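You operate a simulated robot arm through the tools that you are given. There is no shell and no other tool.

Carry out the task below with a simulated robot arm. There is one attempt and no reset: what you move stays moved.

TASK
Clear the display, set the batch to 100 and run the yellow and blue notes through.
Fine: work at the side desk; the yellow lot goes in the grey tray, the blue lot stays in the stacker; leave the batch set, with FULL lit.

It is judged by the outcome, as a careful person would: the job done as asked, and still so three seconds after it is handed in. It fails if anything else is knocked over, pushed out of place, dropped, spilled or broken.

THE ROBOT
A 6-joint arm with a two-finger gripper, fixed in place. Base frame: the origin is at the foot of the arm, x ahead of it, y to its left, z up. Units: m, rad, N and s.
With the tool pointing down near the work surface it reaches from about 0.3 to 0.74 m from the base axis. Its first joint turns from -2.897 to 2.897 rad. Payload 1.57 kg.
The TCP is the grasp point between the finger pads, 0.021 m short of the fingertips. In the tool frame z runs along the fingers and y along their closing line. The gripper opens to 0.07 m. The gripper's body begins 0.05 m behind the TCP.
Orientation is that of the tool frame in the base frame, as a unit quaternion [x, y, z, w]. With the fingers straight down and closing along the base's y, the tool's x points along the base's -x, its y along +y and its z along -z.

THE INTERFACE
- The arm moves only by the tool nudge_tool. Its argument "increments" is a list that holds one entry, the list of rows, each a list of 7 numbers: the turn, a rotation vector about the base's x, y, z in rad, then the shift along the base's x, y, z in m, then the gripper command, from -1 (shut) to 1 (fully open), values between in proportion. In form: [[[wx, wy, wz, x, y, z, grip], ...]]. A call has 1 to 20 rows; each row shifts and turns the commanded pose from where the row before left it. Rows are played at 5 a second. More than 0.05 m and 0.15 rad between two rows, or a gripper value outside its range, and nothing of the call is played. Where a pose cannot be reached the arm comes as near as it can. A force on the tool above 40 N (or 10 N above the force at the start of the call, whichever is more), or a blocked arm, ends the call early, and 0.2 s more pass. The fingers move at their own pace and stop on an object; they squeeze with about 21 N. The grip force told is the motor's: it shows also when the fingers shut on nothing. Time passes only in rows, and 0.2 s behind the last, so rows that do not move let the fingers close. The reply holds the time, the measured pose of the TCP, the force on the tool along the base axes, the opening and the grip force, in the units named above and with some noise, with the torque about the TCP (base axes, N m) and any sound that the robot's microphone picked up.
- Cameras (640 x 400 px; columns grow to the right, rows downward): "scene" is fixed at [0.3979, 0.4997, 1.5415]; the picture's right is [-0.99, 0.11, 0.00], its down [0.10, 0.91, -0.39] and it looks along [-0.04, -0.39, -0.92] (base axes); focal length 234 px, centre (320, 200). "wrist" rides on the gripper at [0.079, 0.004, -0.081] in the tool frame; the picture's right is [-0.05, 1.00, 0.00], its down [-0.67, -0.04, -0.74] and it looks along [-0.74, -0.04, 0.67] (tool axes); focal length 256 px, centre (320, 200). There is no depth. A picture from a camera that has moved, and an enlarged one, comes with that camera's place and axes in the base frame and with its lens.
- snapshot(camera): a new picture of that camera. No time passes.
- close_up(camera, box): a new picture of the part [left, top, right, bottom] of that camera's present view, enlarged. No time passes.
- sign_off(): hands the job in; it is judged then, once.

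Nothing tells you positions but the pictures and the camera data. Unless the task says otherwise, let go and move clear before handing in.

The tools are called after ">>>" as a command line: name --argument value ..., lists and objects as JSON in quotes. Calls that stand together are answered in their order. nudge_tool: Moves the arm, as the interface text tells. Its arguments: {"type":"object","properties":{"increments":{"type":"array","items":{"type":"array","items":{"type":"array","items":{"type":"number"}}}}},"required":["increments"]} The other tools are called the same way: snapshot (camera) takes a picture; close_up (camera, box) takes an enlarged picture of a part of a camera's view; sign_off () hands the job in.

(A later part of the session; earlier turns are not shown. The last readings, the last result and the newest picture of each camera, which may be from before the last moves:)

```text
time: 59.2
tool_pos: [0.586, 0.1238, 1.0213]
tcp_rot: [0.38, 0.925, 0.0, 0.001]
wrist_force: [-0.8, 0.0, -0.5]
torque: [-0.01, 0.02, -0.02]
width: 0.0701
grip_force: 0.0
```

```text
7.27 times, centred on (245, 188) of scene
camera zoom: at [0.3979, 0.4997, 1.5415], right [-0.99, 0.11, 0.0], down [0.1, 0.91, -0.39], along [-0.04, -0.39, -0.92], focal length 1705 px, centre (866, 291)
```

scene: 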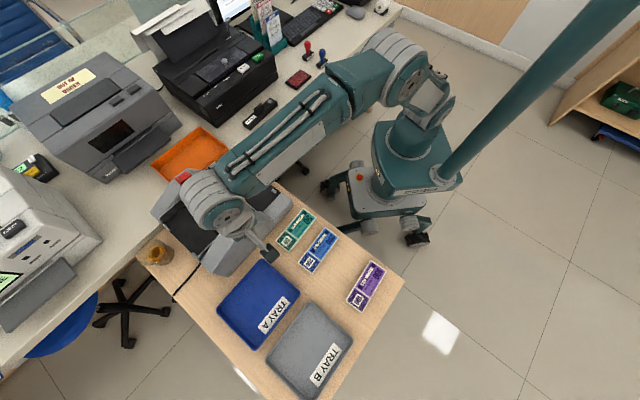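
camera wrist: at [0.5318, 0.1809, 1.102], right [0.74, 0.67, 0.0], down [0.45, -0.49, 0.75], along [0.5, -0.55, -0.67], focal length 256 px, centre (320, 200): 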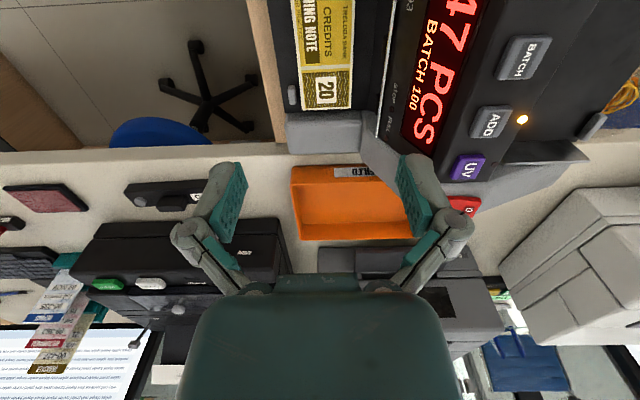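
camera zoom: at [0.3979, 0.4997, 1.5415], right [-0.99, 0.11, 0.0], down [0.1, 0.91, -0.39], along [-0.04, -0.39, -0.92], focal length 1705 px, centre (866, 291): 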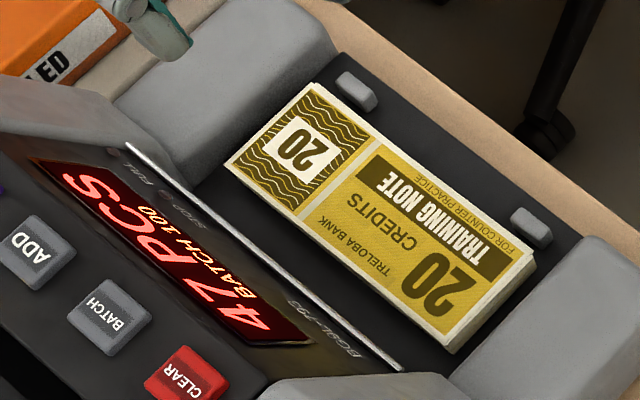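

The bundle is centred at about d=0.504, w=0.330 with its top at z≈0.812; the panel lip is at d=0.561, z≈0.849. I'll set the gripper to 65 mm and lower to just above it, then recheck.

>>> nudge_tool --increments '[[[0, 0, 0, 0.0037, -0.0008, 0, 0.857], [0, 0, 0, 0, 0, -0.04, 0.857], [0, 0, 0, 0, 0, -0.04, 0.857], [0, 0, 0, 0, 0, -0.04, 0.857], [0, 0, 0, 0, 0, -0.035, 0.857], [0, 0, 0, 0, 0, 0, 0.857]]]'

>>> snapshot --camera "wrist"

>>> close_up --camera "scene" --box '[205, 150, 285, 220]'

```text
time: 60.6
tool_pos: [0.5896, 0.1225, 0.8674]
tcp_rot: [0.379, 0.925, 0.0, 0.001]
wrist_force: [0.0, 0.5, 0.3]
torque: [0.0, -0.01, -0.01]
width: 0.0648
grip_force: 0.1
```

```text
taken
camera wrist: at [0.5342, 0.1797, 0.9478], right [0.74, 0.67, 0.0], down [0.45, -0.49, 0.75], along [0.5, -0.55, -0.67], focal length 256 px, centre (320, 200)
```

wrist: 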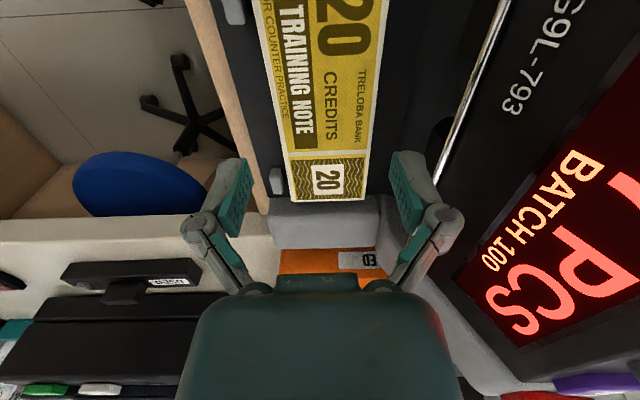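

```text
5.71 times, centred on (245, 185) of scene
camera zoom: at [0.3979, 0.4997, 1.5415], right [-0.99, 0.11, 0.0], down [0.1, 0.91, -0.39], along [-0.04, -0.39, -0.92], focal length 1339 px, centre (749, 286)
```

zoom: 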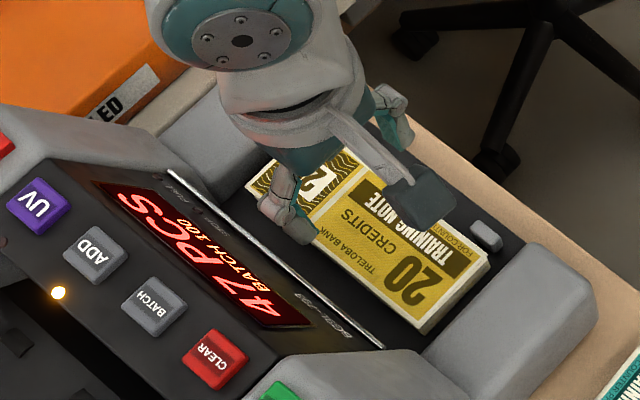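

Well aligned (within ~1 mm). Lowering step by step while watching the force.

>>> nudge_tool --increments '[[[0, 0, 0, -0.001, -0.001, -0.008, 0.857], [0, 0, 0, 0, 0, -0.008, 0.857], [0, 0, 0, 0, 0, -0.006, 0.857], [0, 0, 0, 0, 0, 0, 0.857]]]'

>>> snapshot --camera "wrist"

>>> close_up --camera "scene" --box '[205, 150, 285, 220]'

```text
time: 61.6
tool_pos: [0.5871, 0.1204, 0.8449]
tcp_rot: [0.38, 0.925, 0.0, 0.001]
wrist_force: [-0.1, 0.1, -0.7]
torque: [-0.01, 0.0, -0.03]
width: 0.0646
grip_force: 0.1
```

```text
taken
camera wrist: at [0.5335, 0.1776, 0.9266], right [0.74, 0.67, 0.0], down [0.45, -0.49, 0.75], along [0.5, -0.55, -0.67], focal length 256 px, centre (320, 200)
```

wrist: 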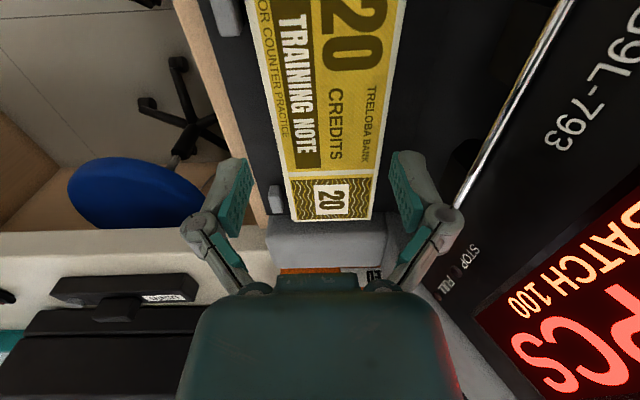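

```text
5.71 times, centred on (245, 185) of scene
camera zoom: at [0.3979, 0.4997, 1.5415], right [-0.99, 0.11, 0.0], down [0.1, 0.91, -0.39], along [-0.04, -0.39, -0.92], focal length 1339 px, centre (749, 286)
```

zoom: 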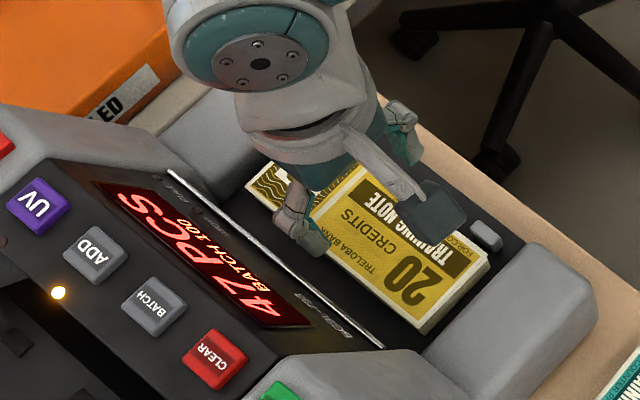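

>>> close_up --camera "wrist" --box '[190, 60, 470, 260]'

```text
2.00 times, centred on (330, 160) of wrist
camera zoom: at [0.5335, 0.1776, 0.9266], right [0.74, 0.67, 0.0], down [0.45, -0.49, 0.75], along [0.5, -0.55, -0.67], focal length 512 px, centre (300, 280)
```

zoom: 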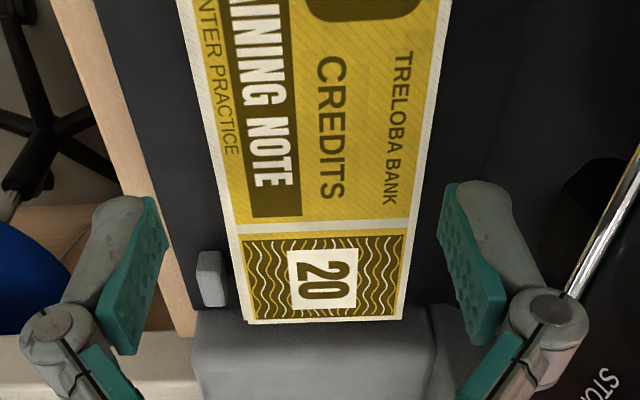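

The gripper is about 3 mm too far toward the robot relative to the bundle; correcting and checking again.

>>> nudge_tool --increments '[[[0, 0, 0, 0.0018, 0.0018, 0, 0.857], [0, 0, 0, 0, 0, 0, 0.857], [0, 0, 0, 0, 0, 0, 0.857]]]'

>>> close_up --camera "wrist" --box '[190, 60, 470, 260]'

```text
time: 62.4
tool_pos: [0.5907, 0.1211, 0.8459]
tcp_rot: [0.379, 0.925, 0.0, 0.001]
wrist_force: [0.4, 0.2, -1.0]
torque: [-0.01, 0.0, 0.04]
width: 0.0649
grip_force: 0.0
```

```text
2.00 times, centred on (330, 160) of wrist
camera zoom: at [0.5351, 0.1788, 0.9269], right [0.74, 0.67, 0.0], down [0.45, -0.49, 0.75], along [0.5, -0.55, -0.67], focal length 512 px, centre (300, 280)
```

zoom: 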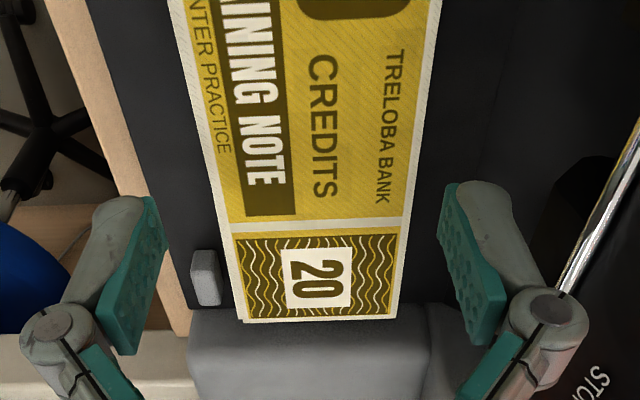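

>>> nudge_tool --increments '[[[0, 0, 0, 0.0005, 0.0005, -0.006, 0.857], [0, 0, 0, 0, 0, -0.005, 0.857], [0, 0, 0, 0, 0, -0.003, 0.857], [0, 0, 0, 0, 0, 0, 0.857]]]'

>>> close_up --camera "wrist" --box '[190, 60, 470, 260]'

>>> close_up --camera "scene" --box '[205, 150, 285, 220]'

```text
time: 63.4
tool_pos: [0.5903, 0.1209, 0.8328]
tcp_rot: [0.38, 0.925, 0.0, 0.002]
wrist_force: [-0.4, 0.3, 0.0]
torque: [-0.02, -0.01, 0.02]
width: 0.0651
grip_force: 0.1
```

```text
2.00 times, centred on (330, 160) of wrist
camera zoom: at [0.5365, 0.1795, 0.9129], right [0.74, 0.67, 0.0], down [0.45, -0.49, 0.75], along [0.5, -0.55, -0.67], focal length 512 px, centre (300, 280)
```

zoom: 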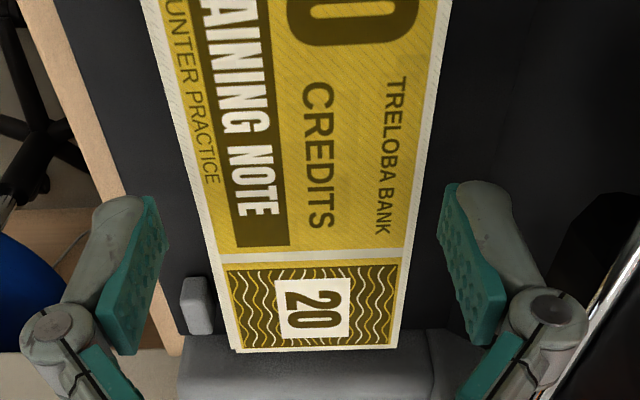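

```text
5.71 times, centred on (245, 185) of scene
camera zoom: at [0.3979, 0.4997, 1.5415], right [-0.99, 0.11, 0.0], down [0.1, 0.91, -0.39], along [-0.04, -0.39, -0.92], focal length 1339 px, centre (749, 286)
```

zoom: 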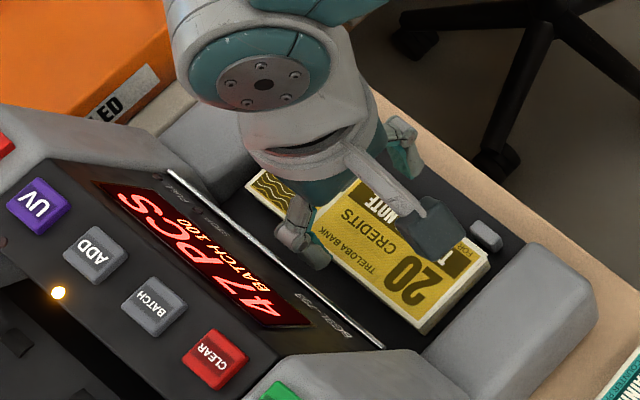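

Centred between the fingers with clearance on both sides. Lowering the last ~13 mm.

>>> nudge_tool --increments '[[[0, 0, 0, 0, 0, -0.005, 0.857], [0, 0, 0, 0, 0, -0.004, 0.857], [0, 0, 0, 0, 0, -0.003, 0.857], [0, 0, 0, 0, 0, 0, 0.857]]]'

>>> close_up --camera "wrist" --box '[190, 60, 470, 260]'

```text
time: 64.4
tool_pos: [0.5902, 0.1213, 0.8198]
tcp_rot: [0.379, 0.925, 0.0, 0.0]
wrist_force: [0.3, 0.0, 0.4]
torque: [0.01, 0.0, 0.01]
width: 0.0651
grip_force: 0.0
```

```text
2.00 times, centred on (330, 160) of wrist
camera zoom: at [0.5359, 0.1794, 0.9007], right [0.74, 0.67, 0.0], down [0.45, -0.49, 0.75], along [0.5, -0.55, -0.67], focal length 512 px, centre (300, 280)
```

zoom: 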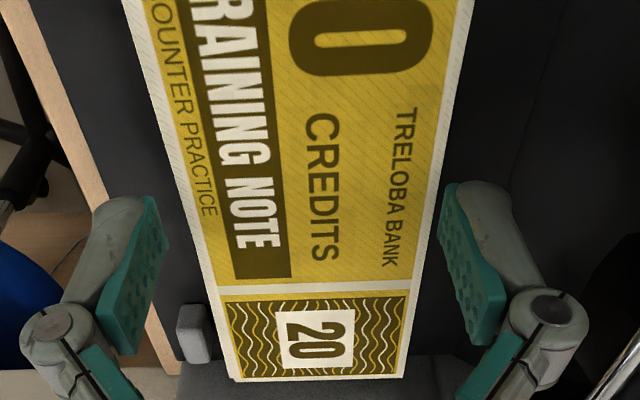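

>>> nudge_tool --increments '[[[0, 0, 0, 0, 0, -0.002, 0.857], [0, 0, 0, 0, 0, -0.001, 0.857], [0, 0, 0, 0, 0, 0, 0.857]]]'

>>> nudge_tool --increments '[[[0, 0, 0, 0, 0, 0, -1], [0, 0, 0, 0, 0, 0, -1], [0, 0, 0, 0, 0, 0, -1]]]'

>>> close_up --camera "wrist" --box '[190, 60, 470, 260]'

```text
time: 65.2
tool_pos: [0.5899, 0.1218, 0.8155]
tcp_rot: [0.38, 0.925, -0.001, 0.001]
wrist_force: [0.3, 0.1, -0.1]
torque: [0.01, 0.0, 0.04]
width: 0.0649
grip_force: 0.1
```

```text
time: 66.0
tool_pos: [0.5906, 0.1218, 0.8169]
tcp_rot: [0.38, 0.925, 0.0, 0.001]
wrist_force: [0.0, 0.9, 13.0]
torque: [0.0, 0.02, -0.01]
width: 0.0595
grip_force: 20.7
```

```text
2.00 times, centred on (330, 160) of wrist
camera zoom: at [0.5358, 0.1799, 0.8982], right [0.74, 0.67, 0.0], down [0.45, -0.49, 0.75], along [0.5, -0.55, -0.67], focal length 512 px, centre (300, 280)
```

zoom: 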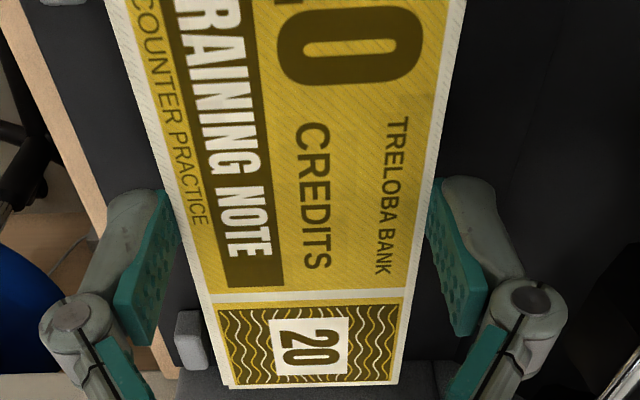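

Gripped. Lifting slowly and watching for any snag on the panel lip.

>>> nudge_tool --increments '[[[0, 0, 0, 0, 0, 0.004, -1], [0, 0, 0, -0.0005, -0.0005, 0.006, -1], [0, 0, 0, -0.0005, -0.0005, 0.008, -1], [0, 0, 0, 0, 0, 0, -1]]]'

>>> snapshot --camera "wrist"

>>> close_up --camera "scene" --box '[205, 150, 285, 220]'

```text
time: 67.0
tool_pos: [0.5874, 0.1204, 0.8353]
tcp_rot: [0.379, 0.925, -0.001, 0.001]
wrist_force: [-0.4, -1.0, -0.4]
torque: [0.01, -0.01, 0.01]
width: 0.0592
grip_force: 21.6
```

```text
taken
camera wrist: at [0.5341, 0.1782, 0.9154], right [0.74, 0.67, 0.0], down [0.45, -0.49, 0.75], along [0.5, -0.55, -0.67], focal length 256 px, centre (320, 200)
```

wrist: 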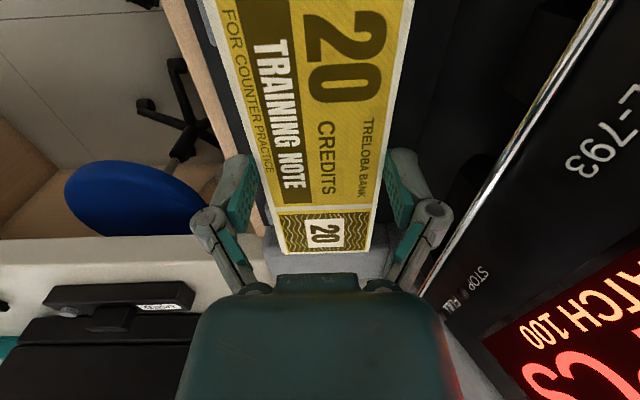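

```text
5.71 times, centred on (245, 185) of scene
camera zoom: at [0.3979, 0.4997, 1.5415], right [-0.99, 0.11, 0.0], down [0.1, 0.91, -0.39], along [-0.04, -0.39, -0.92], focal length 1339 px, centre (749, 286)
```

zoom: 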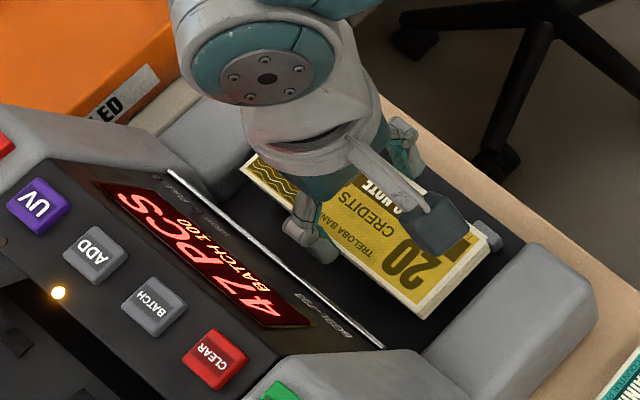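

Yellow is lifted clear of the stacker. Raising it to a safe height, turning it back along the desk axis and carrying it to the grey tray (Tray B).

>>> nudge_tool --increments '[[[0, 0, 0, 0, 0, 0.04, -1], [0, 0, 0, 0, 0, 0.04, -1], [0, 0, 0, 0, 0, 0.045, -1], [0, 0, 0, 0, 0, 0.045, -1], [0, 0, 0.1305, -0.0148, 0.0387, 0, -1], [0, 0, 0.1305, -0.0148, 0.0387, 0, -1], [0, 0, 0.1305, -0.0148, 0.0387, 0, -1], [0, 0, 0.1305, -0.0148, 0.0387, 0, -1], [0, 0, 0.1305, -0.0148, 0.0387, 0, -1], [0, 0, 0.1305, -0.0148, 0.0387, 0, -1], [0, 0, 0.1305, -0.0148, 0.0387, 0, -1], [0, 0, 0.1305, -0.0148, 0.0387, 0, -1], [0, 0, 0.1305, -0.0148, 0.0387, 0, -1], [0, 0, 0.1305, -0.0148, 0.0387, 0, -1], [0, 0, 0.1305, -0.0148, 0.0387, 0, -1], [0, 0, 0.1305, -0.0146, 0.0389, 0, -1], [0, 0, 0, 0, 0, 0, -1]]]'

>>> snapshot --camera "wrist"

>>> snapshot --camera "scene"

```text
time: 70.6
tool_pos: [0.411, 0.5824, 1.0054]
tcp_rot: [-0.384, 0.923, 0.0, 0.0]
wrist_force: [0.7, -0.4, -0.1]
torque: [0.01, 0.04, -0.01]
width: 0.0592
grip_force: 20.6
out of reach, approached as far as the arm can: row 16
```

```text
taken
camera wrist: at [0.3521, 0.5279, 1.0871], right [-0.67, 0.74, 0.0], down [0.5, 0.45, 0.74], along [0.55, 0.5, -0.67], focal length 256 px, centre (320, 200)
```

wrist: 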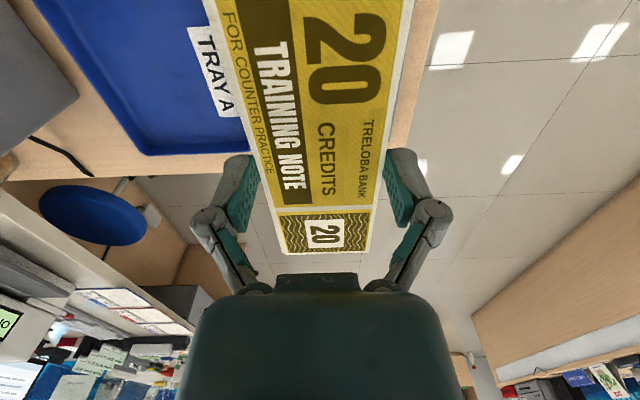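

```text
taken
```

scene: 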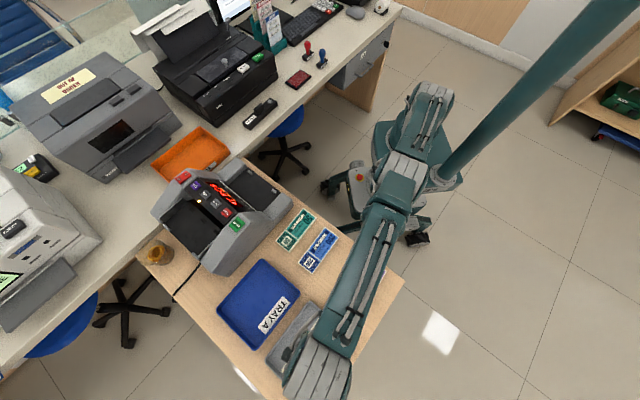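

Over the near edge of the grey tray. Lowering, with a slight outward tilt to reach the tray's middle.

>>> nudge_tool --increments '[[[0, 0, 0, 0, 0, -0.045, -1], [0, 0, 0, 0, 0, -0.045, -1], [0, 0, 0, 0, 0, -0.045, -1], [0.0495, -0.0495, 0, 0.0137, 0.0164, 0, -1], [0.0495, -0.0495, 0, 0.0137, 0.0164, 0, -1], [0, 0, 0, 0, 0, 0, -1]]]'

>>> snapshot --camera "wrist"

>>> close_up --camera "scene" --box '[240, 270, 400, 400]'

```text
time: 72.0
tool_pos: [0.4387, 0.6159, 0.8693]
tcp_rot: [-0.383, 0.921, 0.026, 0.065]
wrist_force: [0.5, 0.4, -0.6]
torque: [0.0, 0.01, 0.0]
width: 0.0594
grip_force: 21.2
```

```text
taken
camera wrist: at [0.3714, 0.5544, 0.9383], right [-0.67, 0.74, 0.01], down [0.42, 0.37, 0.83], along [0.61, 0.56, -0.56], focal length 256 px, centre (320, 200)
```

wrist: 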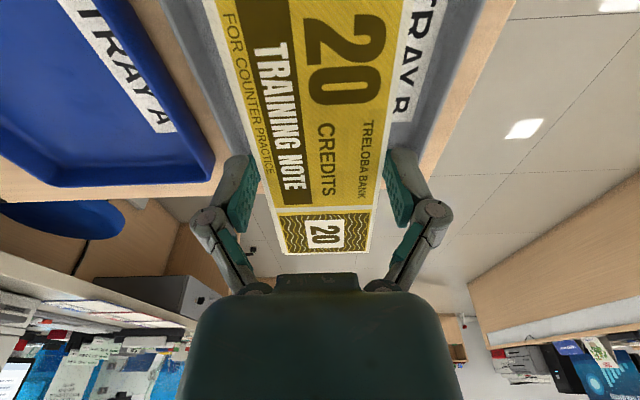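

```text
3.08 times, centred on (320, 335) of scene
camera zoom: at [0.3979, 0.4997, 1.5415], right [-0.99, 0.11, 0.0], down [0.1, 0.91, -0.39], along [-0.04, -0.39, -0.92], focal length 721 px, centre (320, -215)
```

zoom: 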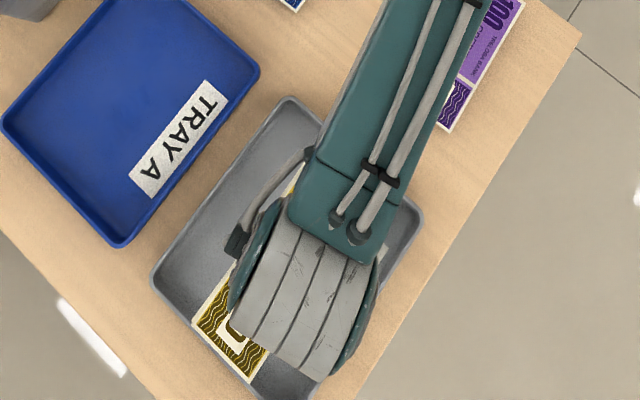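

>>> nudge_tool --increments '[[[0, 0, 0, 0, 0, -0.03, -1], [0, 0, 0, 0, 0, -0.025, -1], [0, 0, 0, 0, 0, 0, -1]]]'

>>> snapshot --camera "wrist"

>>> close_up --camera "scene" --box '[240, 270, 400, 400]'

```text
time: 72.8
tool_pos: [0.4382, 0.6141, 0.8129]
tcp_rot: [-0.385, 0.92, 0.028, 0.064]
wrist_force: [0.8, -0.2, -0.1]
torque: [0.01, -0.01, -0.02]
width: 0.0595
grip_force: 21.3
```

```text
taken
camera wrist: at [0.3713, 0.5524, 0.8831], right [-0.67, 0.74, 0.01], down [0.42, 0.37, 0.83], along [0.61, 0.56, -0.56], focal length 256 px, centre (320, 200)
```

wrist: 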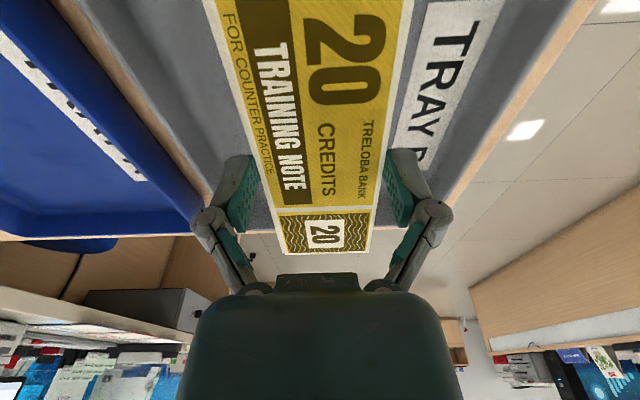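

```text
3.08 times, centred on (320, 335) of scene
camera zoom: at [0.3979, 0.4997, 1.5415], right [-0.99, 0.11, 0.0], down [0.1, 0.91, -0.39], along [-0.04, -0.39, -0.92], focal length 721 px, centre (320, -215)
```

zoom: 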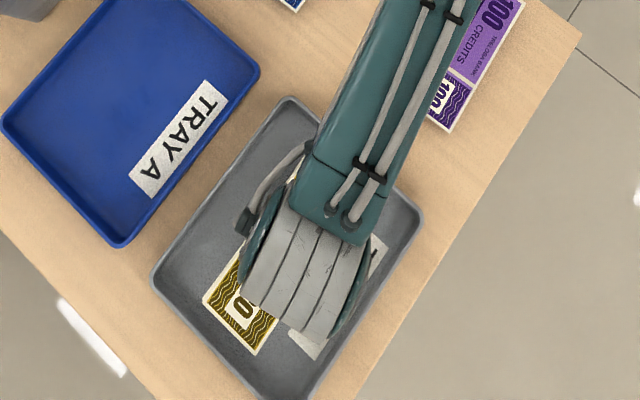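

>>> nudge_tool --increments '[[[0, 0, 0, -0.001, -0.001, -0.01, -1], [0, 0, 0, 0, 0, -0.008, -1], [0, 0, 0, 0, 0, -0.005, -1], [0, 0, 0, 0, 0, 0, -1]]]'

>>> snapshot --camera "wrist"

```text
time: 73.8
tool_pos: [0.437, 0.6133, 0.79]
tcp_rot: [-0.383, 0.921, 0.028, 0.065]
wrist_force: [-0.1, 0.7, 1.7]
torque: [-0.05, 0.1, -0.02]
width: 0.0592
grip_force: 20.5
```

```text
taken
camera wrist: at [0.3696, 0.5523, 0.8598], right [-0.67, 0.74, 0.01], down [0.42, 0.37, 0.83], along [0.61, 0.56, -0.56], focal length 256 px, centre (320, 200)
```

wrist: 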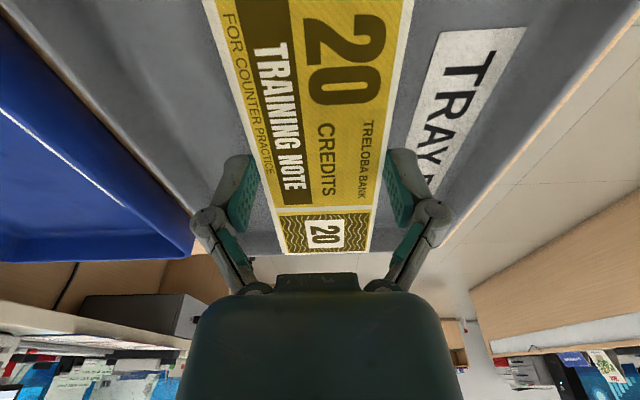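

>>> close_up --camera "wrist" --box '[180, 120, 460, 280]'

>>> close_up --camera "scene" --box '[260, 300, 360, 400]'

```text
2.29 times, centred on (320, 200) of wrist
camera zoom: at [0.3696, 0.5523, 0.8598], right [-0.67, 0.74, 0.01], down [0.42, 0.37, 0.83], along [0.61, 0.56, -0.56], focal length 585 px, centre (320, 200)
```

zoom: 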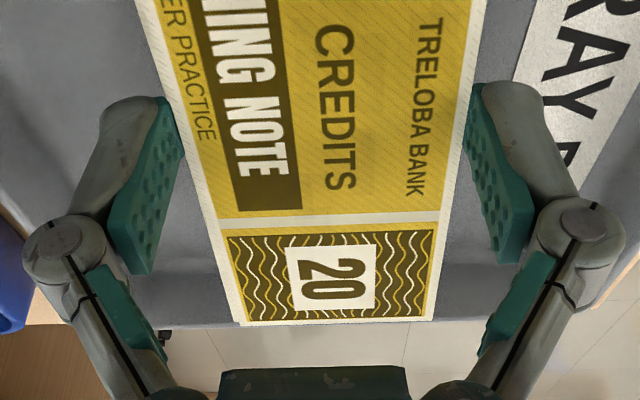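

```text
4.00 times, centred on (310, 350) of scene
camera zoom: at [0.3979, 0.4997, 1.5415], right [-0.99, 0.11, 0.0], down [0.1, 0.91, -0.39], along [-0.04, -0.39, -0.92], focal length 938 px, centre (360, -400)
```

zoom: 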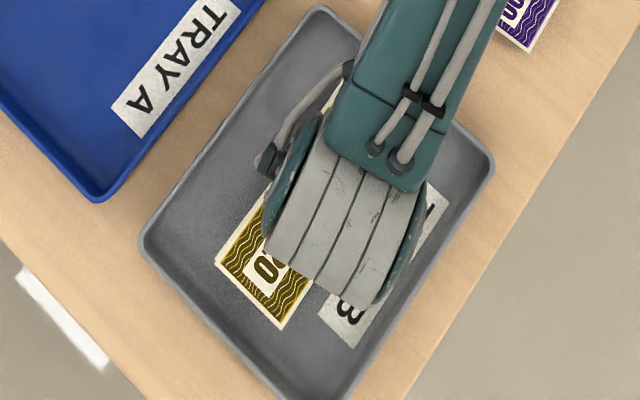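

A light touch was felt, likely near the tray's front wall, while there's ~2 cm spare at the far side. I'll raise slightly, shift 7 mm further in and lower again.

>>> nudge_tool --increments '[[[0, 0, 0, 0, 0, 0.004, -1], [0, 0, 0, 0.005, 0.005, 0, -1], [0, 0, 0, 0, 0, -0.005, -1], [0, 0, 0, 0, 0, -0.002, -1], [0, 0, 0, 0, 0, 0, -1]]]'

```text
time: 75.0
tool_pos: [0.4413, 0.6188, 0.7884]
tcp_rot: [-0.383, 0.921, 0.028, 0.064]
wrist_force: [4.0, 2.7, 7.8]
torque: [-0.31, 0.36, 0.0]
width: 0.0594
grip_force: 20.7
```

The bundle's near end is on the tray floor. Easing off 1.5 mm and opening so the rest settles flat in the tray.

>>> nudge_tool --increments '[[[0, 0, 0, 0, 0, 0.0015, -1], [0, 0, 0, 0, 0, 0, 0.8], [0, 0, 0, 0, 0, 0, 1], [0, 0, 0, 0, 0, 0, 1], [0, 0, 0, 0, 0, 0, 1]]]'

>>> snapshot --camera "wrist"

```text
time: 76.2
tool_pos: [0.4412, 0.6204, 0.789]
tcp_rot: [-0.384, 0.921, 0.028, 0.064]
wrist_force: [-0.6, 0.4, 0.3]
torque: [-0.01, -0.01, 0.0]
width: 0.0701
grip_force: 0.0
```

```text
taken
camera wrist: at [0.3752, 0.5585, 0.858], right [-0.67, 0.74, 0.01], down [0.42, 0.37, 0.83], along [0.61, 0.56, -0.56], focal length 256 px, centre (320, 200)
```

wrist: 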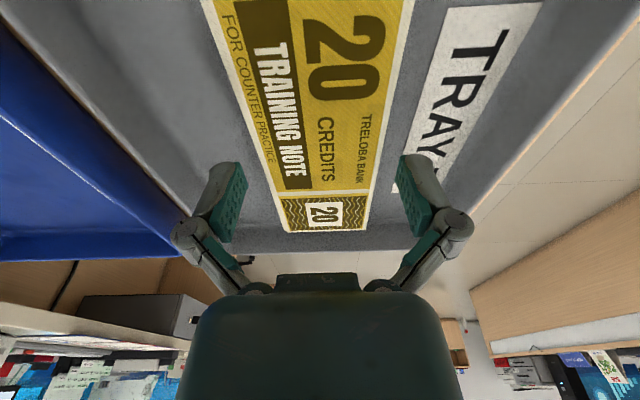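

Yellow now lies in the grey tray. Rising clear, straightening, and heading back over the blue bundle.

>>> nudge_tool --increments '[[[0, 0, 0, 0, 0, 0.02, 1], [0, 0, 0, 0, 0, 0.03, 1], [0, 0, 0, -0.01, -0.01, 0.04, 1], [-0.0495, 0.0495, 0, -0.02, -0.03, 0.03, 1], [-0.0495, 0.0495, 0, -0.01, -0.04, 0.02, 1], [0, 0, 0, 0, -0.045, 0.01, 1], [0, 0, 0, 0, -0.045, 0, 1], [0, 0, 0, 0, -0.045, 0, 1], [0, 0, 0, 0, -0.04, 0, 1], [0, 0, 0, 0, 0, 0, 1]]]'

>>> snapshot --camera "wrist"

>>> snapshot --camera "scene"

```text
time: 78.4
tool_pos: [0.402, 0.3627, 0.9401]
tcp_rot: [-0.384, 0.923, 0.001, 0.0]
wrist_force: [0.7, 1.0, 0.6]
torque: [-0.01, 0.0, 0.02]
width: 0.0699
grip_force: 0.0
```

```text
taken
camera wrist: at [0.3417, 0.308, 1.0214], right [-0.67, 0.74, 0.0], down [0.5, 0.45, 0.74], along [0.55, 0.5, -0.67], focal length 256 px, centre (320, 200)
```

wrist: 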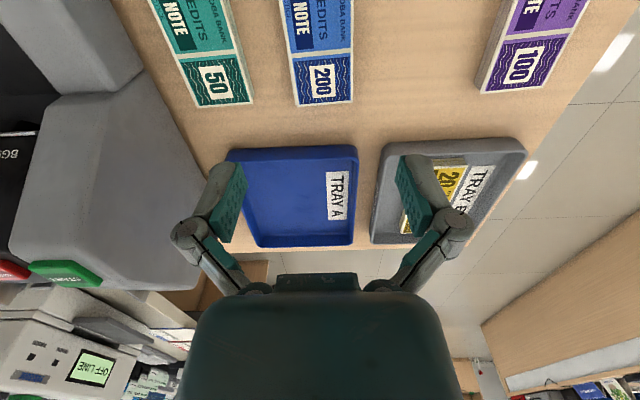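

```text
taken
```

scene: 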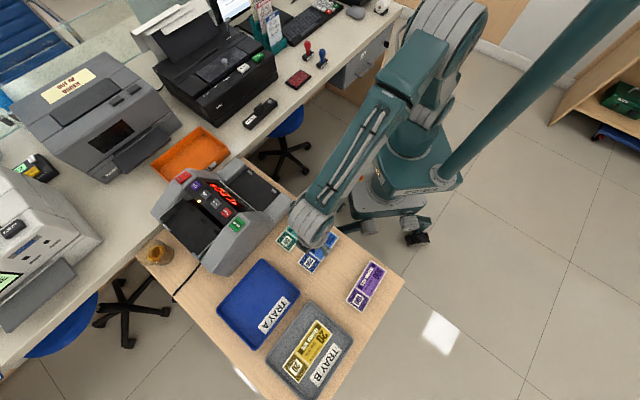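

>>> close_up --camera "scene" --box '[260, 295, 360, 400]'

>>> close_up --camera "scene" --box '[180, 160, 260, 230]'

>>> close_up --camera "wrist" --box '[200, 0, 440, 160]'

```text
3.81 times, centred on (310, 348) of scene
camera zoom: at [0.3979, 0.4997, 1.5415], right [-0.99, 0.11, 0.0], down [0.1, 0.91, -0.39], along [-0.04, -0.39, -0.92], focal length 893 px, centre (358, -362)
```

zoom: 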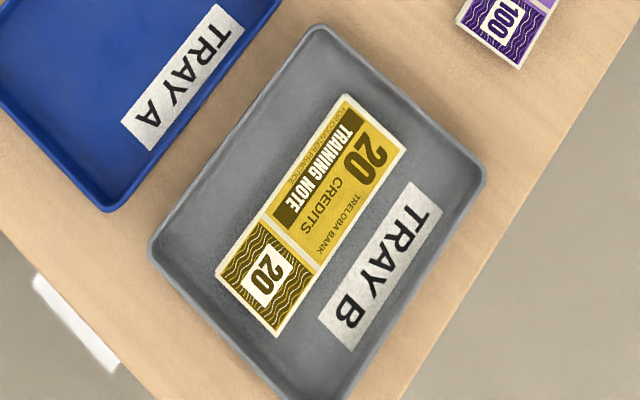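

```text
5.71 times, centred on (220, 195) of scene
camera zoom: at [0.3979, 0.4997, 1.5415], right [-0.99, 0.11, 0.0], down [0.1, 0.91, -0.39], along [-0.04, -0.39, -0.92], focal length 1339 px, centre (891, 229)
```

zoom: 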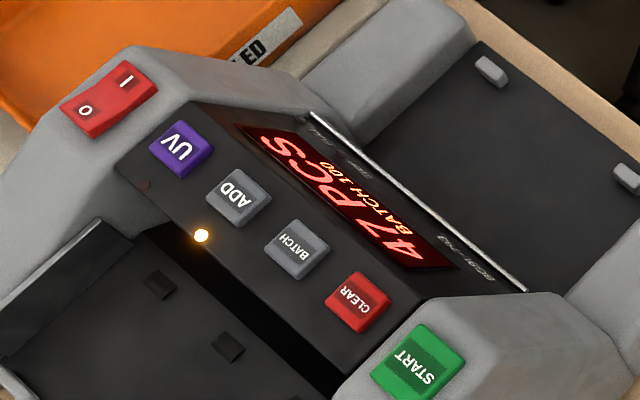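

```text
2.50 times, centred on (320, 80) of wrist
camera zoom: at [0.3417, 0.308, 1.0214], right [-0.67, 0.74, 0.0], down [0.5, 0.45, 0.74], along [0.55, 0.5, -0.67], focal length 640 px, centre (320, 500)
```

zoom: 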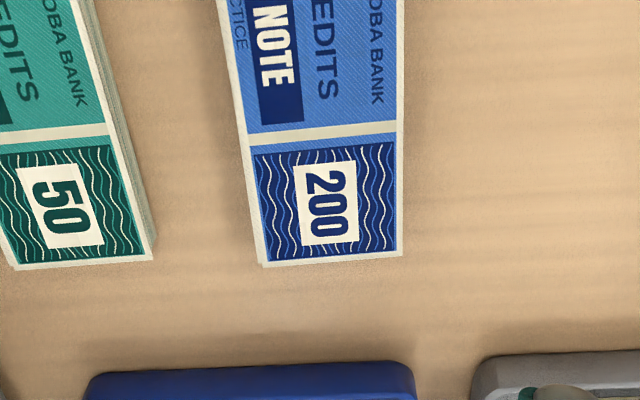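

Yellow lies flat inside Tray B and the display still shows 47 with BATCH 100 and ADD on. Now lining up over the blue bundle (≈0.386, 0.347, yaw ≈46.7°) and descending partway.

>>> nudge_tool --increments '[[[0, 0, 0.026, -0.016, -0.0157, -0.02, 1], [0, 0, 0, 0, 0, -0.04, 1], [0, 0, 0, 0, 0, -0.04, 1], [0, 0, 0, 0, 0, -0.03, 1], [0, 0, 0, 0, 0, 0, 1]]]'

>>> close_up --camera "wrist" --box '[180, 30, 460, 280]'

>>> snapshot --camera "wrist"

```text
time: 79.6
tool_pos: [0.3844, 0.3473, 0.8074]
tcp_rot: [-0.396, 0.918, 0.0, 0.0]
wrist_force: [0.0, 0.6, 0.3]
torque: [0.03, 0.02, -0.03]
width: 0.07
grip_force: 0.0
```

```text
1.60 times, centred on (320, 155) of wrist
camera zoom: at [0.3254, 0.2916, 0.8889], right [-0.69, 0.72, 0.0], down [0.48, 0.46, 0.75], along [0.54, 0.52, -0.67], focal length 410 px, centre (320, 272)
```

zoom: 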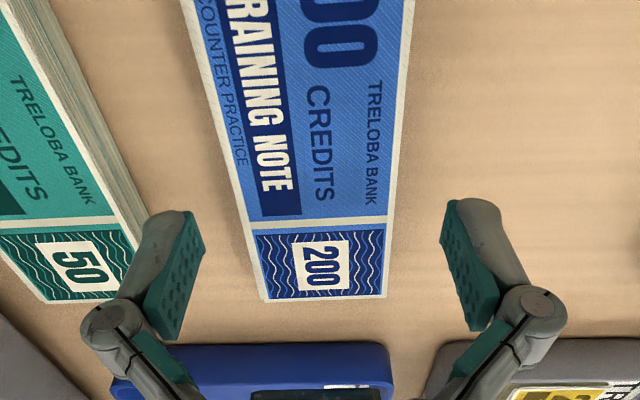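

```text
taken
camera wrist: at [0.3254, 0.2916, 0.8889], right [-0.69, 0.72, 0.0], down [0.48, 0.46, 0.75], along [0.54, 0.52, -0.67], focal length 256 px, centre (320, 200)
```

wrist: 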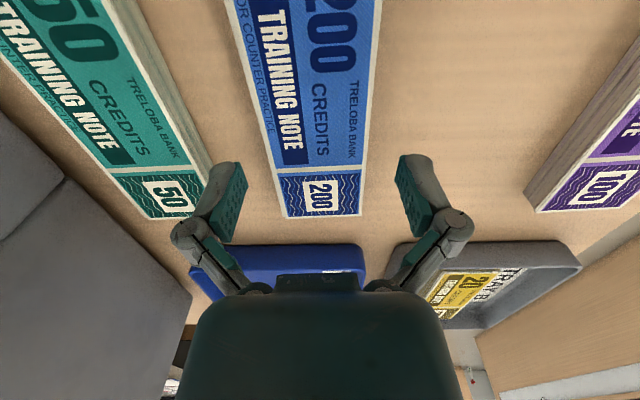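

Nearly centred on blue (2 mm off, correcting); the green bundle is clear of the left finger by ~2 cm. Descending to gripping height.

>>> nudge_tool --increments '[[[0, 0, 0, 0.0014, -0.0014, 0, 1], [0, 0, 0, 0, 0, -0.01, 1], [0, 0, 0, 0, 0, -0.008, 1], [0, 0, 0, 0, 0, 0, 1]]]'

>>> close_up --camera "wrist" --box '[180, 30, 460, 280]'

```text
time: 80.6
tool_pos: [0.3866, 0.3472, 0.7901]
tcp_rot: [-0.396, 0.918, 0.001, -0.001]
wrist_force: [-0.4, 0.6, -0.2]
torque: [0.02, 0.01, -0.01]
width: 0.07
grip_force: 0.0
```

```text
1.60 times, centred on (320, 155) of wrist
camera zoom: at [0.3276, 0.2909, 0.8722], right [-0.69, 0.72, 0.0], down [0.48, 0.46, 0.74], along [0.54, 0.51, -0.67], focal length 410 px, centre (320, 272)
```

zoom: 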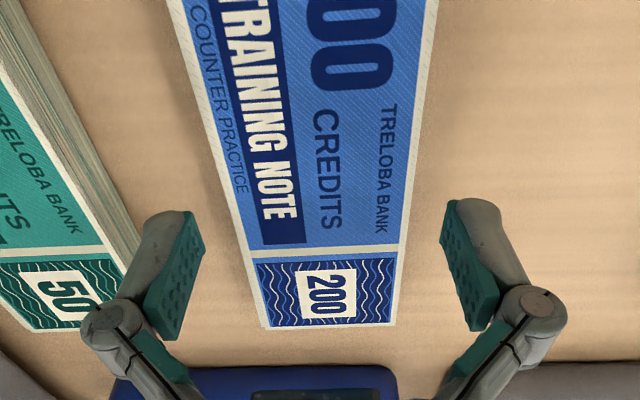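

>>> nudge_tool --increments '[[[0, 0, 0, 0, 0, -0.008, 1], [0, 0, 0, 0, 0, -0.006, 1], [0, 0, 0, 0, 0, -0.004, 1], [0, 0, 0, 0, 0, -0.002, 1], [0, 0, 0, 0, 0, 0, 1]]]'

>>> close_up --camera "wrist" --box '[180, 30, 460, 280]'

```text
time: 81.8
tool_pos: [0.3871, 0.3468, 0.7695]
tcp_rot: [-0.396, 0.918, 0.0, 0.0]
wrist_force: [-0.8, 0.1, 0.0]
torque: [0.0, -0.01, -0.03]
width: 0.0701
grip_force: 0.1
```

```text
1.60 times, centred on (320, 155) of wrist
camera zoom: at [0.328, 0.2901, 0.8515], right [-0.69, 0.72, 0.0], down [0.48, 0.46, 0.75], along [0.54, 0.52, -0.67], focal length 410 px, centre (320, 272)
```

zoom: 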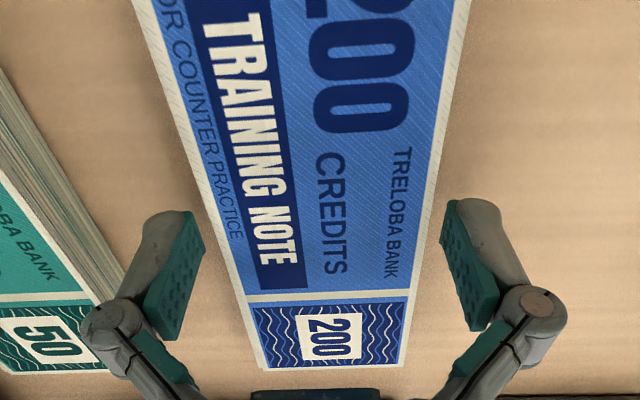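

>>> nudge_tool --increments '[[[0, 0, 0, 0, 0, 0, -1], [0, 0, 0, 0, 0, 0, -1], [0, 0, 0, 0, 0, 0, -1]]]'

>>> nudge_tool --increments '[[[0, 0, 0, 0, 0, 0.005, -1], [0, 0, 0, 0, 0, 0.02, -1], [0, 0, 0, 0, 0, 0.04, -1], [0, 0, 0, 0, 0, 0.045, -1], [0, 0, 0, 0, 0, 0.045, -1], [0, 0, 0, 0, 0, 0.045, -1], [0, 0, 0, 0, 0, 0.045, -1], [0, 0, 0, 0, 0, 0.015, -1], [0, 0, 0, 0, 0, 0, -1]]]'

>>> snapshot --camera "wrist"

```text
time: 82.6
tool_pos: [0.3864, 0.346, 0.7704]
tcp_rot: [-0.396, 0.918, 0.001, 0.001]
wrist_force: [1.3, 0.8, 5.7]
torque: [-0.12, -0.1, 0.03]
width: 0.0593
grip_force: 20.7
```

```text
time: 84.6
tool_pos: [0.3873, 0.3453, 1.0297]
tcp_rot: [-0.395, 0.919, 0.001, -0.001]
wrist_force: [0.9, 0.2, -0.4]
torque: [0.0, -0.01, 0.01]
width: 0.0592
grip_force: 20.8
```

```text
taken
camera wrist: at [0.3287, 0.2892, 1.1116], right [-0.69, 0.72, 0.0], down [0.48, 0.46, 0.74], along [0.54, 0.51, -0.67], focal length 256 px, centre (320, 200)
```

wrist: 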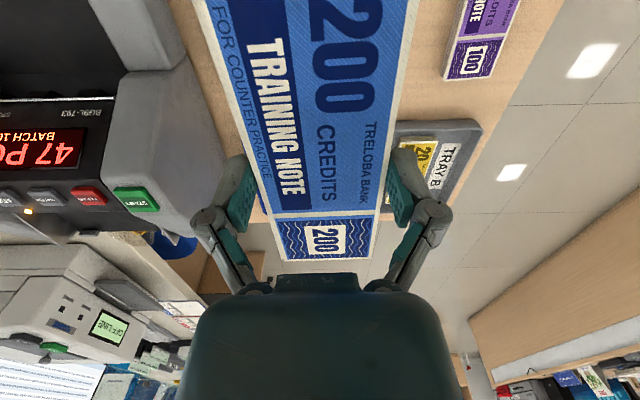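

Blue is firmly held. Turning it crosswise and carrying it toward the hopper the same way as yellow.

>>> nudge_tool --increments '[[[0, 0, -0.1452, 0.01934, -0.00503, 0, -1], [0, 0, -0.1452, 0.01934, -0.00503, 0, -1], [0, 0, -0.1452, 0.01934, -0.00503, 0, -1], [0, 0, -0.1452, 0.01934, -0.00503, 0, -1], [0, 0, -0.1452, 0.01934, -0.00503, 0, -1], [0, 0, -0.1452, 0.01934, -0.00503, 0, -1], [0, 0, -0.1452, 0.01934, -0.00503, 0, -1], [0, 0, -0.1452, 0.01934, -0.00503, 0, -1], [0, 0, -0.1452, 0.01934, -0.00503, 0, -1], [0, 0, -0.1452, 0.01934, -0.00503, 0, -1], [0, 0, -0.1452, 0.01934, -0.00503, 0, -1], [0, 0, 0, 0, 0, 0, -1]]]'

>>> nudge_tool --increments '[[[0.0823, -0.0823, 0, 0.025, -0.004, 0, -1], [0.0823, -0.0823, 0, 0.025, -0.004, 0, -1], [0.0823, -0.0823, 0, 0.026, -0.004, -0.005, -1], [0, 0, 0, 0.025, -0.004, -0.01, -1], [0, 0, 0, 0.025, -0.004, -0.01, -1], [0, 0, 0, 0, 0, 0, -1]]]'

>>> snapshot --camera "wrist"

>>> close_up --camera "scene" --box '[140, 160, 250, 260]'

```text
time: 87.2
tool_pos: [0.5991, 0.2906, 1.0312]
tcp_rot: [0.383, 0.924, 0.0, 0.0]
wrist_force: [0.1, -0.8, -0.8]
torque: [0.01, -0.01, 0.0]
width: 0.0592
grip_force: 21.2
```

```text
time: 88.6
tool_pos: [0.7255, 0.2723, 1.0067]
tcp_rot: [0.376, 0.91, 0.162, 0.068]
wrist_force: [-1.0, -0.2, -0.1]
torque: [0.01, 0.01, -0.01]
width: 0.0594
grip_force: 21.0
```

```text
taken
camera wrist: at [0.6514, 0.3103, 1.0834], right [0.7, 0.63, 0.34], down [0.27, -0.67, 0.69], along [0.66, -0.39, -0.64], focal length 256 px, centre (320, 200)
```

wrist: 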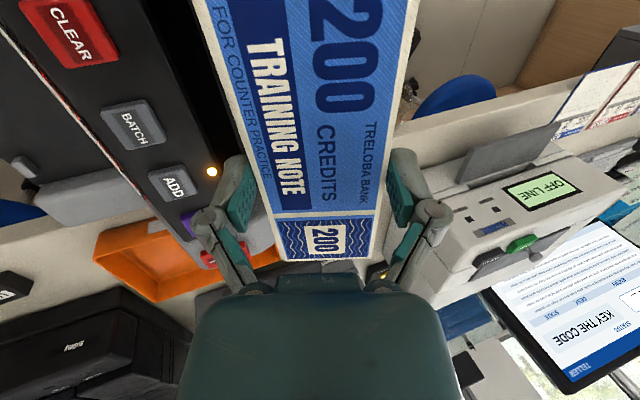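

```text
4.00 times, centred on (195, 210) of scene
camera zoom: at [0.3979, 0.4997, 1.5415], right [-0.99, 0.11, 0.0], down [0.1, 0.91, -0.39], along [-0.04, -0.39, -0.92], focal length 938 px, centre (820, 160)
```

zoom: 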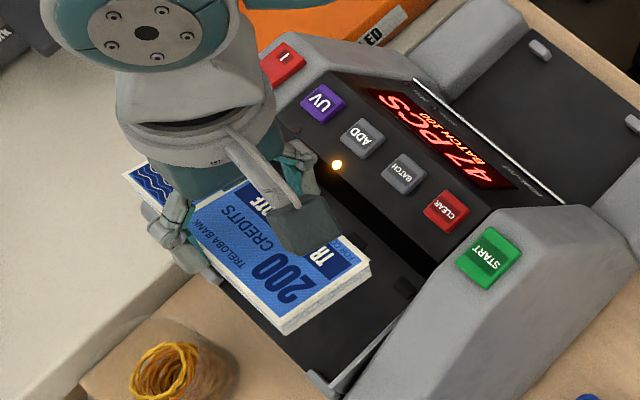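

>>> nudge_tool --increments '[[[0, 0, 0, 0, 0, -0.015, -1], [0, 0, 0, 0.006, -0.001, -0.015, -1], [0, 0, 0, 0.006, -0.001, -0.015, -1], [0, 0, 0, 0.005, 0, -0.015, -1], [0, 0, 0, 0, 0, -0.01, -1], [0, 0, 0, 0, 0, 0, -1]]]'

>>> close_up --camera "scene" --box '[150, 170, 230, 250]'

>>> snapshot --camera "wrist"

```text
time: 90.0
tool_pos: [0.7411, 0.2707, 0.9356]
tcp_rot: [0.376, 0.91, 0.16, 0.067]
wrist_force: [1.2, 0.0, -0.1]
torque: [0.01, -0.01, -0.01]
width: 0.0594
grip_force: 20.6
```

```text
5.00 times, centred on (190, 210) of scene
camera zoom: at [0.3979, 0.4997, 1.5415], right [-0.99, 0.11, 0.0], down [0.1, 0.91, -0.39], along [-0.04, -0.39, -0.92], focal length 1172 px, centre (970, 150)
```

zoom: 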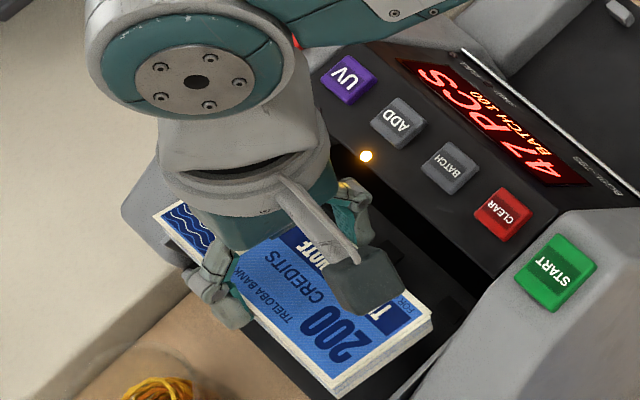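

```text
taken
camera wrist: at [0.6692, 0.3082, 1.0133], right [0.7, 0.63, 0.34], down [0.27, -0.67, 0.69], along [0.66, -0.39, -0.64], focal length 256 px, centre (320, 200)
```

wrist: 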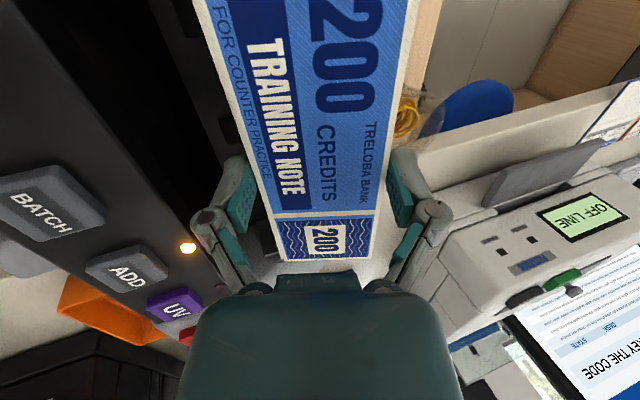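

>>> nudge_tool --increments '[[[0, 0, 0, 0, 0, -0.008, -1], [0, 0, 0, 0, 0, -0.008, -1], [0, 0, 0, 0, 0, -0.006, -1], [0, 0, 0, 0, 0, -0.004, -1], [0, 0, 0, 0, 0, 0, -1]]]'

>>> close_up --camera "scene" --box '[150, 170, 230, 250]'

```text
time: 91.2
tool_pos: [0.7425, 0.2694, 0.91]
tcp_rot: [0.376, 0.91, 0.161, 0.068]
wrist_force: [-0.6, 0.4, 0.7]
torque: [0.0, 0.01, 0.02]
width: 0.0592
grip_force: 21.0
```

```text
5.00 times, centred on (190, 210) of scene
camera zoom: at [0.3979, 0.4997, 1.5415], right [-0.99, 0.11, 0.0], down [0.1, 0.91, -0.39], along [-0.04, -0.39, -0.92], focal length 1172 px, centre (970, 150)
```

zoom: 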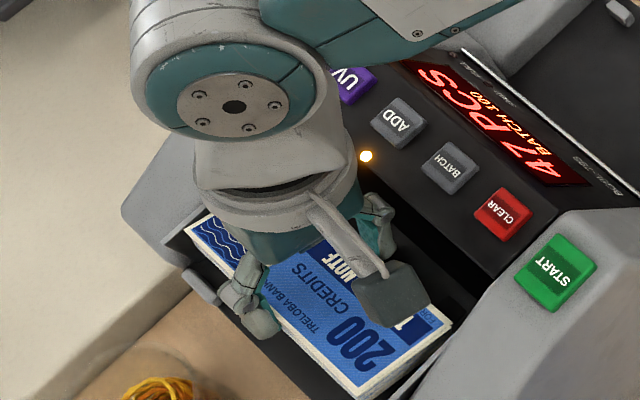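

>>> nudge_tool --increments '[[[0, 0, 0, 0, 0, -0.002, -1], [0, 0, 0, 0, 0, -0.002, -1], [0, 0, 0, 0, 0, -0.001, -1], [0, 0, 0, 0, 0, 0, -1]]]'

```text
time: 92.2
tool_pos: [0.7428, 0.2685, 0.9059]
tcp_rot: [0.376, 0.91, 0.161, 0.067]
wrist_force: [0.3, -0.8, 2.9]
torque: [0.12, 0.21, -0.04]
width: 0.0593
grip_force: 21.0
```

Light contact with the hopper floor. Releasing blue there.

>>> nudge_tool --increments '[[[0, 0, 0, 0, 0, 0.001, -1], [0, 0, 0, 0, 0, 0, 0.8], [0, 0, 0, 0, 0, 0, 0.9], [0, 0, 0, 0, 0, 0, 0.9], [0, 0, 0, 0, 0, 0, 0.9]]]'

>>> close_up --camera "scene" --box '[150, 170, 230, 250]'

>>> snapshot --camera "wrist"

```text
time: 93.4
tool_pos: [0.7413, 0.2696, 0.9062]
tcp_rot: [0.376, 0.91, 0.161, 0.068]
wrist_force: [0.1, 0.4, -0.4]
torque: [0.03, 0.0, 0.01]
width: 0.0666
grip_force: 0.0
```

```text
5.00 times, centred on (190, 210) of scene
camera zoom: at [0.3979, 0.4997, 1.5415], right [-0.99, 0.11, 0.0], down [0.1, 0.91, -0.39], along [-0.04, -0.39, -0.92], focal length 1172 px, centre (970, 150)
```

zoom: 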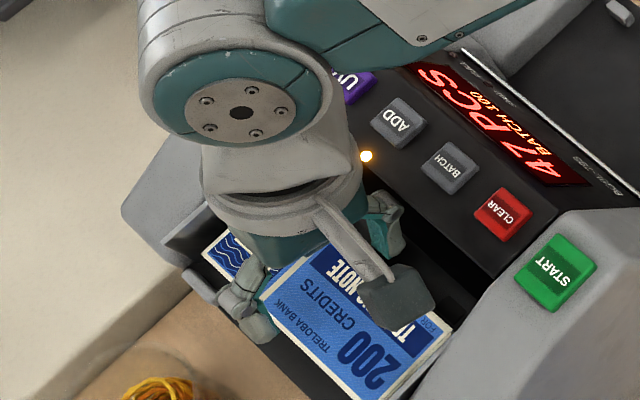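

```text
taken
camera wrist: at [0.6678, 0.3078, 0.9832], right [0.7, 0.63, 0.34], down [0.27, -0.67, 0.69], along [0.66, -0.39, -0.64], focal length 256 px, centre (320, 200)
```

wrist: 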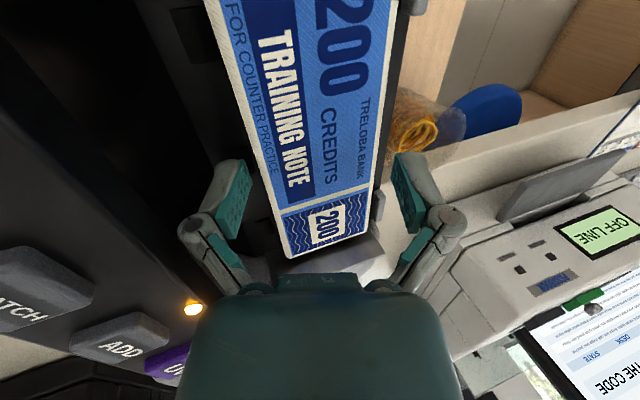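

Blue dropped flat into the hopper. Raising straight up, then closing and moving over START.

>>> nudge_tool --increments '[[[0, 0, 0, 0, 0, 0.012, 0.9], [0, 0, 0, 0, 0, 0.02, 0.9], [0, 0, 0, 0, 0, 0.025, 0.9], [0, 0, 0, 0, 0, 0.025, 0.9], [0, 0, 0, 0, 0, 0, 0.9]]]'

>>> close_up --camera "scene" --box '[150, 170, 230, 250]'

```text
time: 94.6
tool_pos: [0.738, 0.267, 0.986]
tcp_rot: [0.376, 0.91, 0.159, 0.067]
wrist_force: [0.7, -0.4, -0.8]
torque: [0.01, 0.02, 0.06]
width: 0.0665
grip_force: 0.1
out of reach, approached as far as the arm can: row 4
```

```text
5.00 times, centred on (190, 210) of scene
camera zoom: at [0.3979, 0.4997, 1.5415], right [-0.99, 0.11, 0.0], down [0.1, 0.91, -0.39], along [-0.04, -0.39, -0.92], focal length 1172 px, centre (970, 150)
```

zoom: 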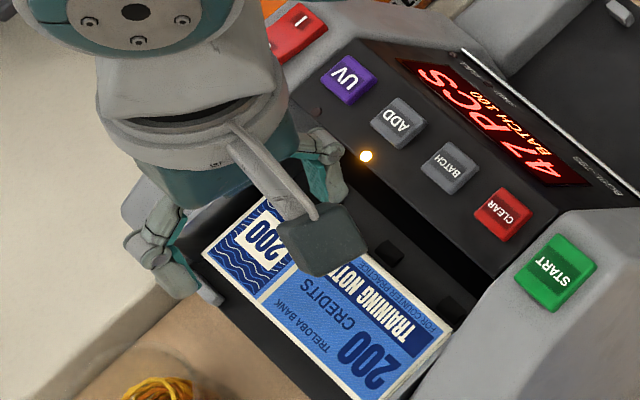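

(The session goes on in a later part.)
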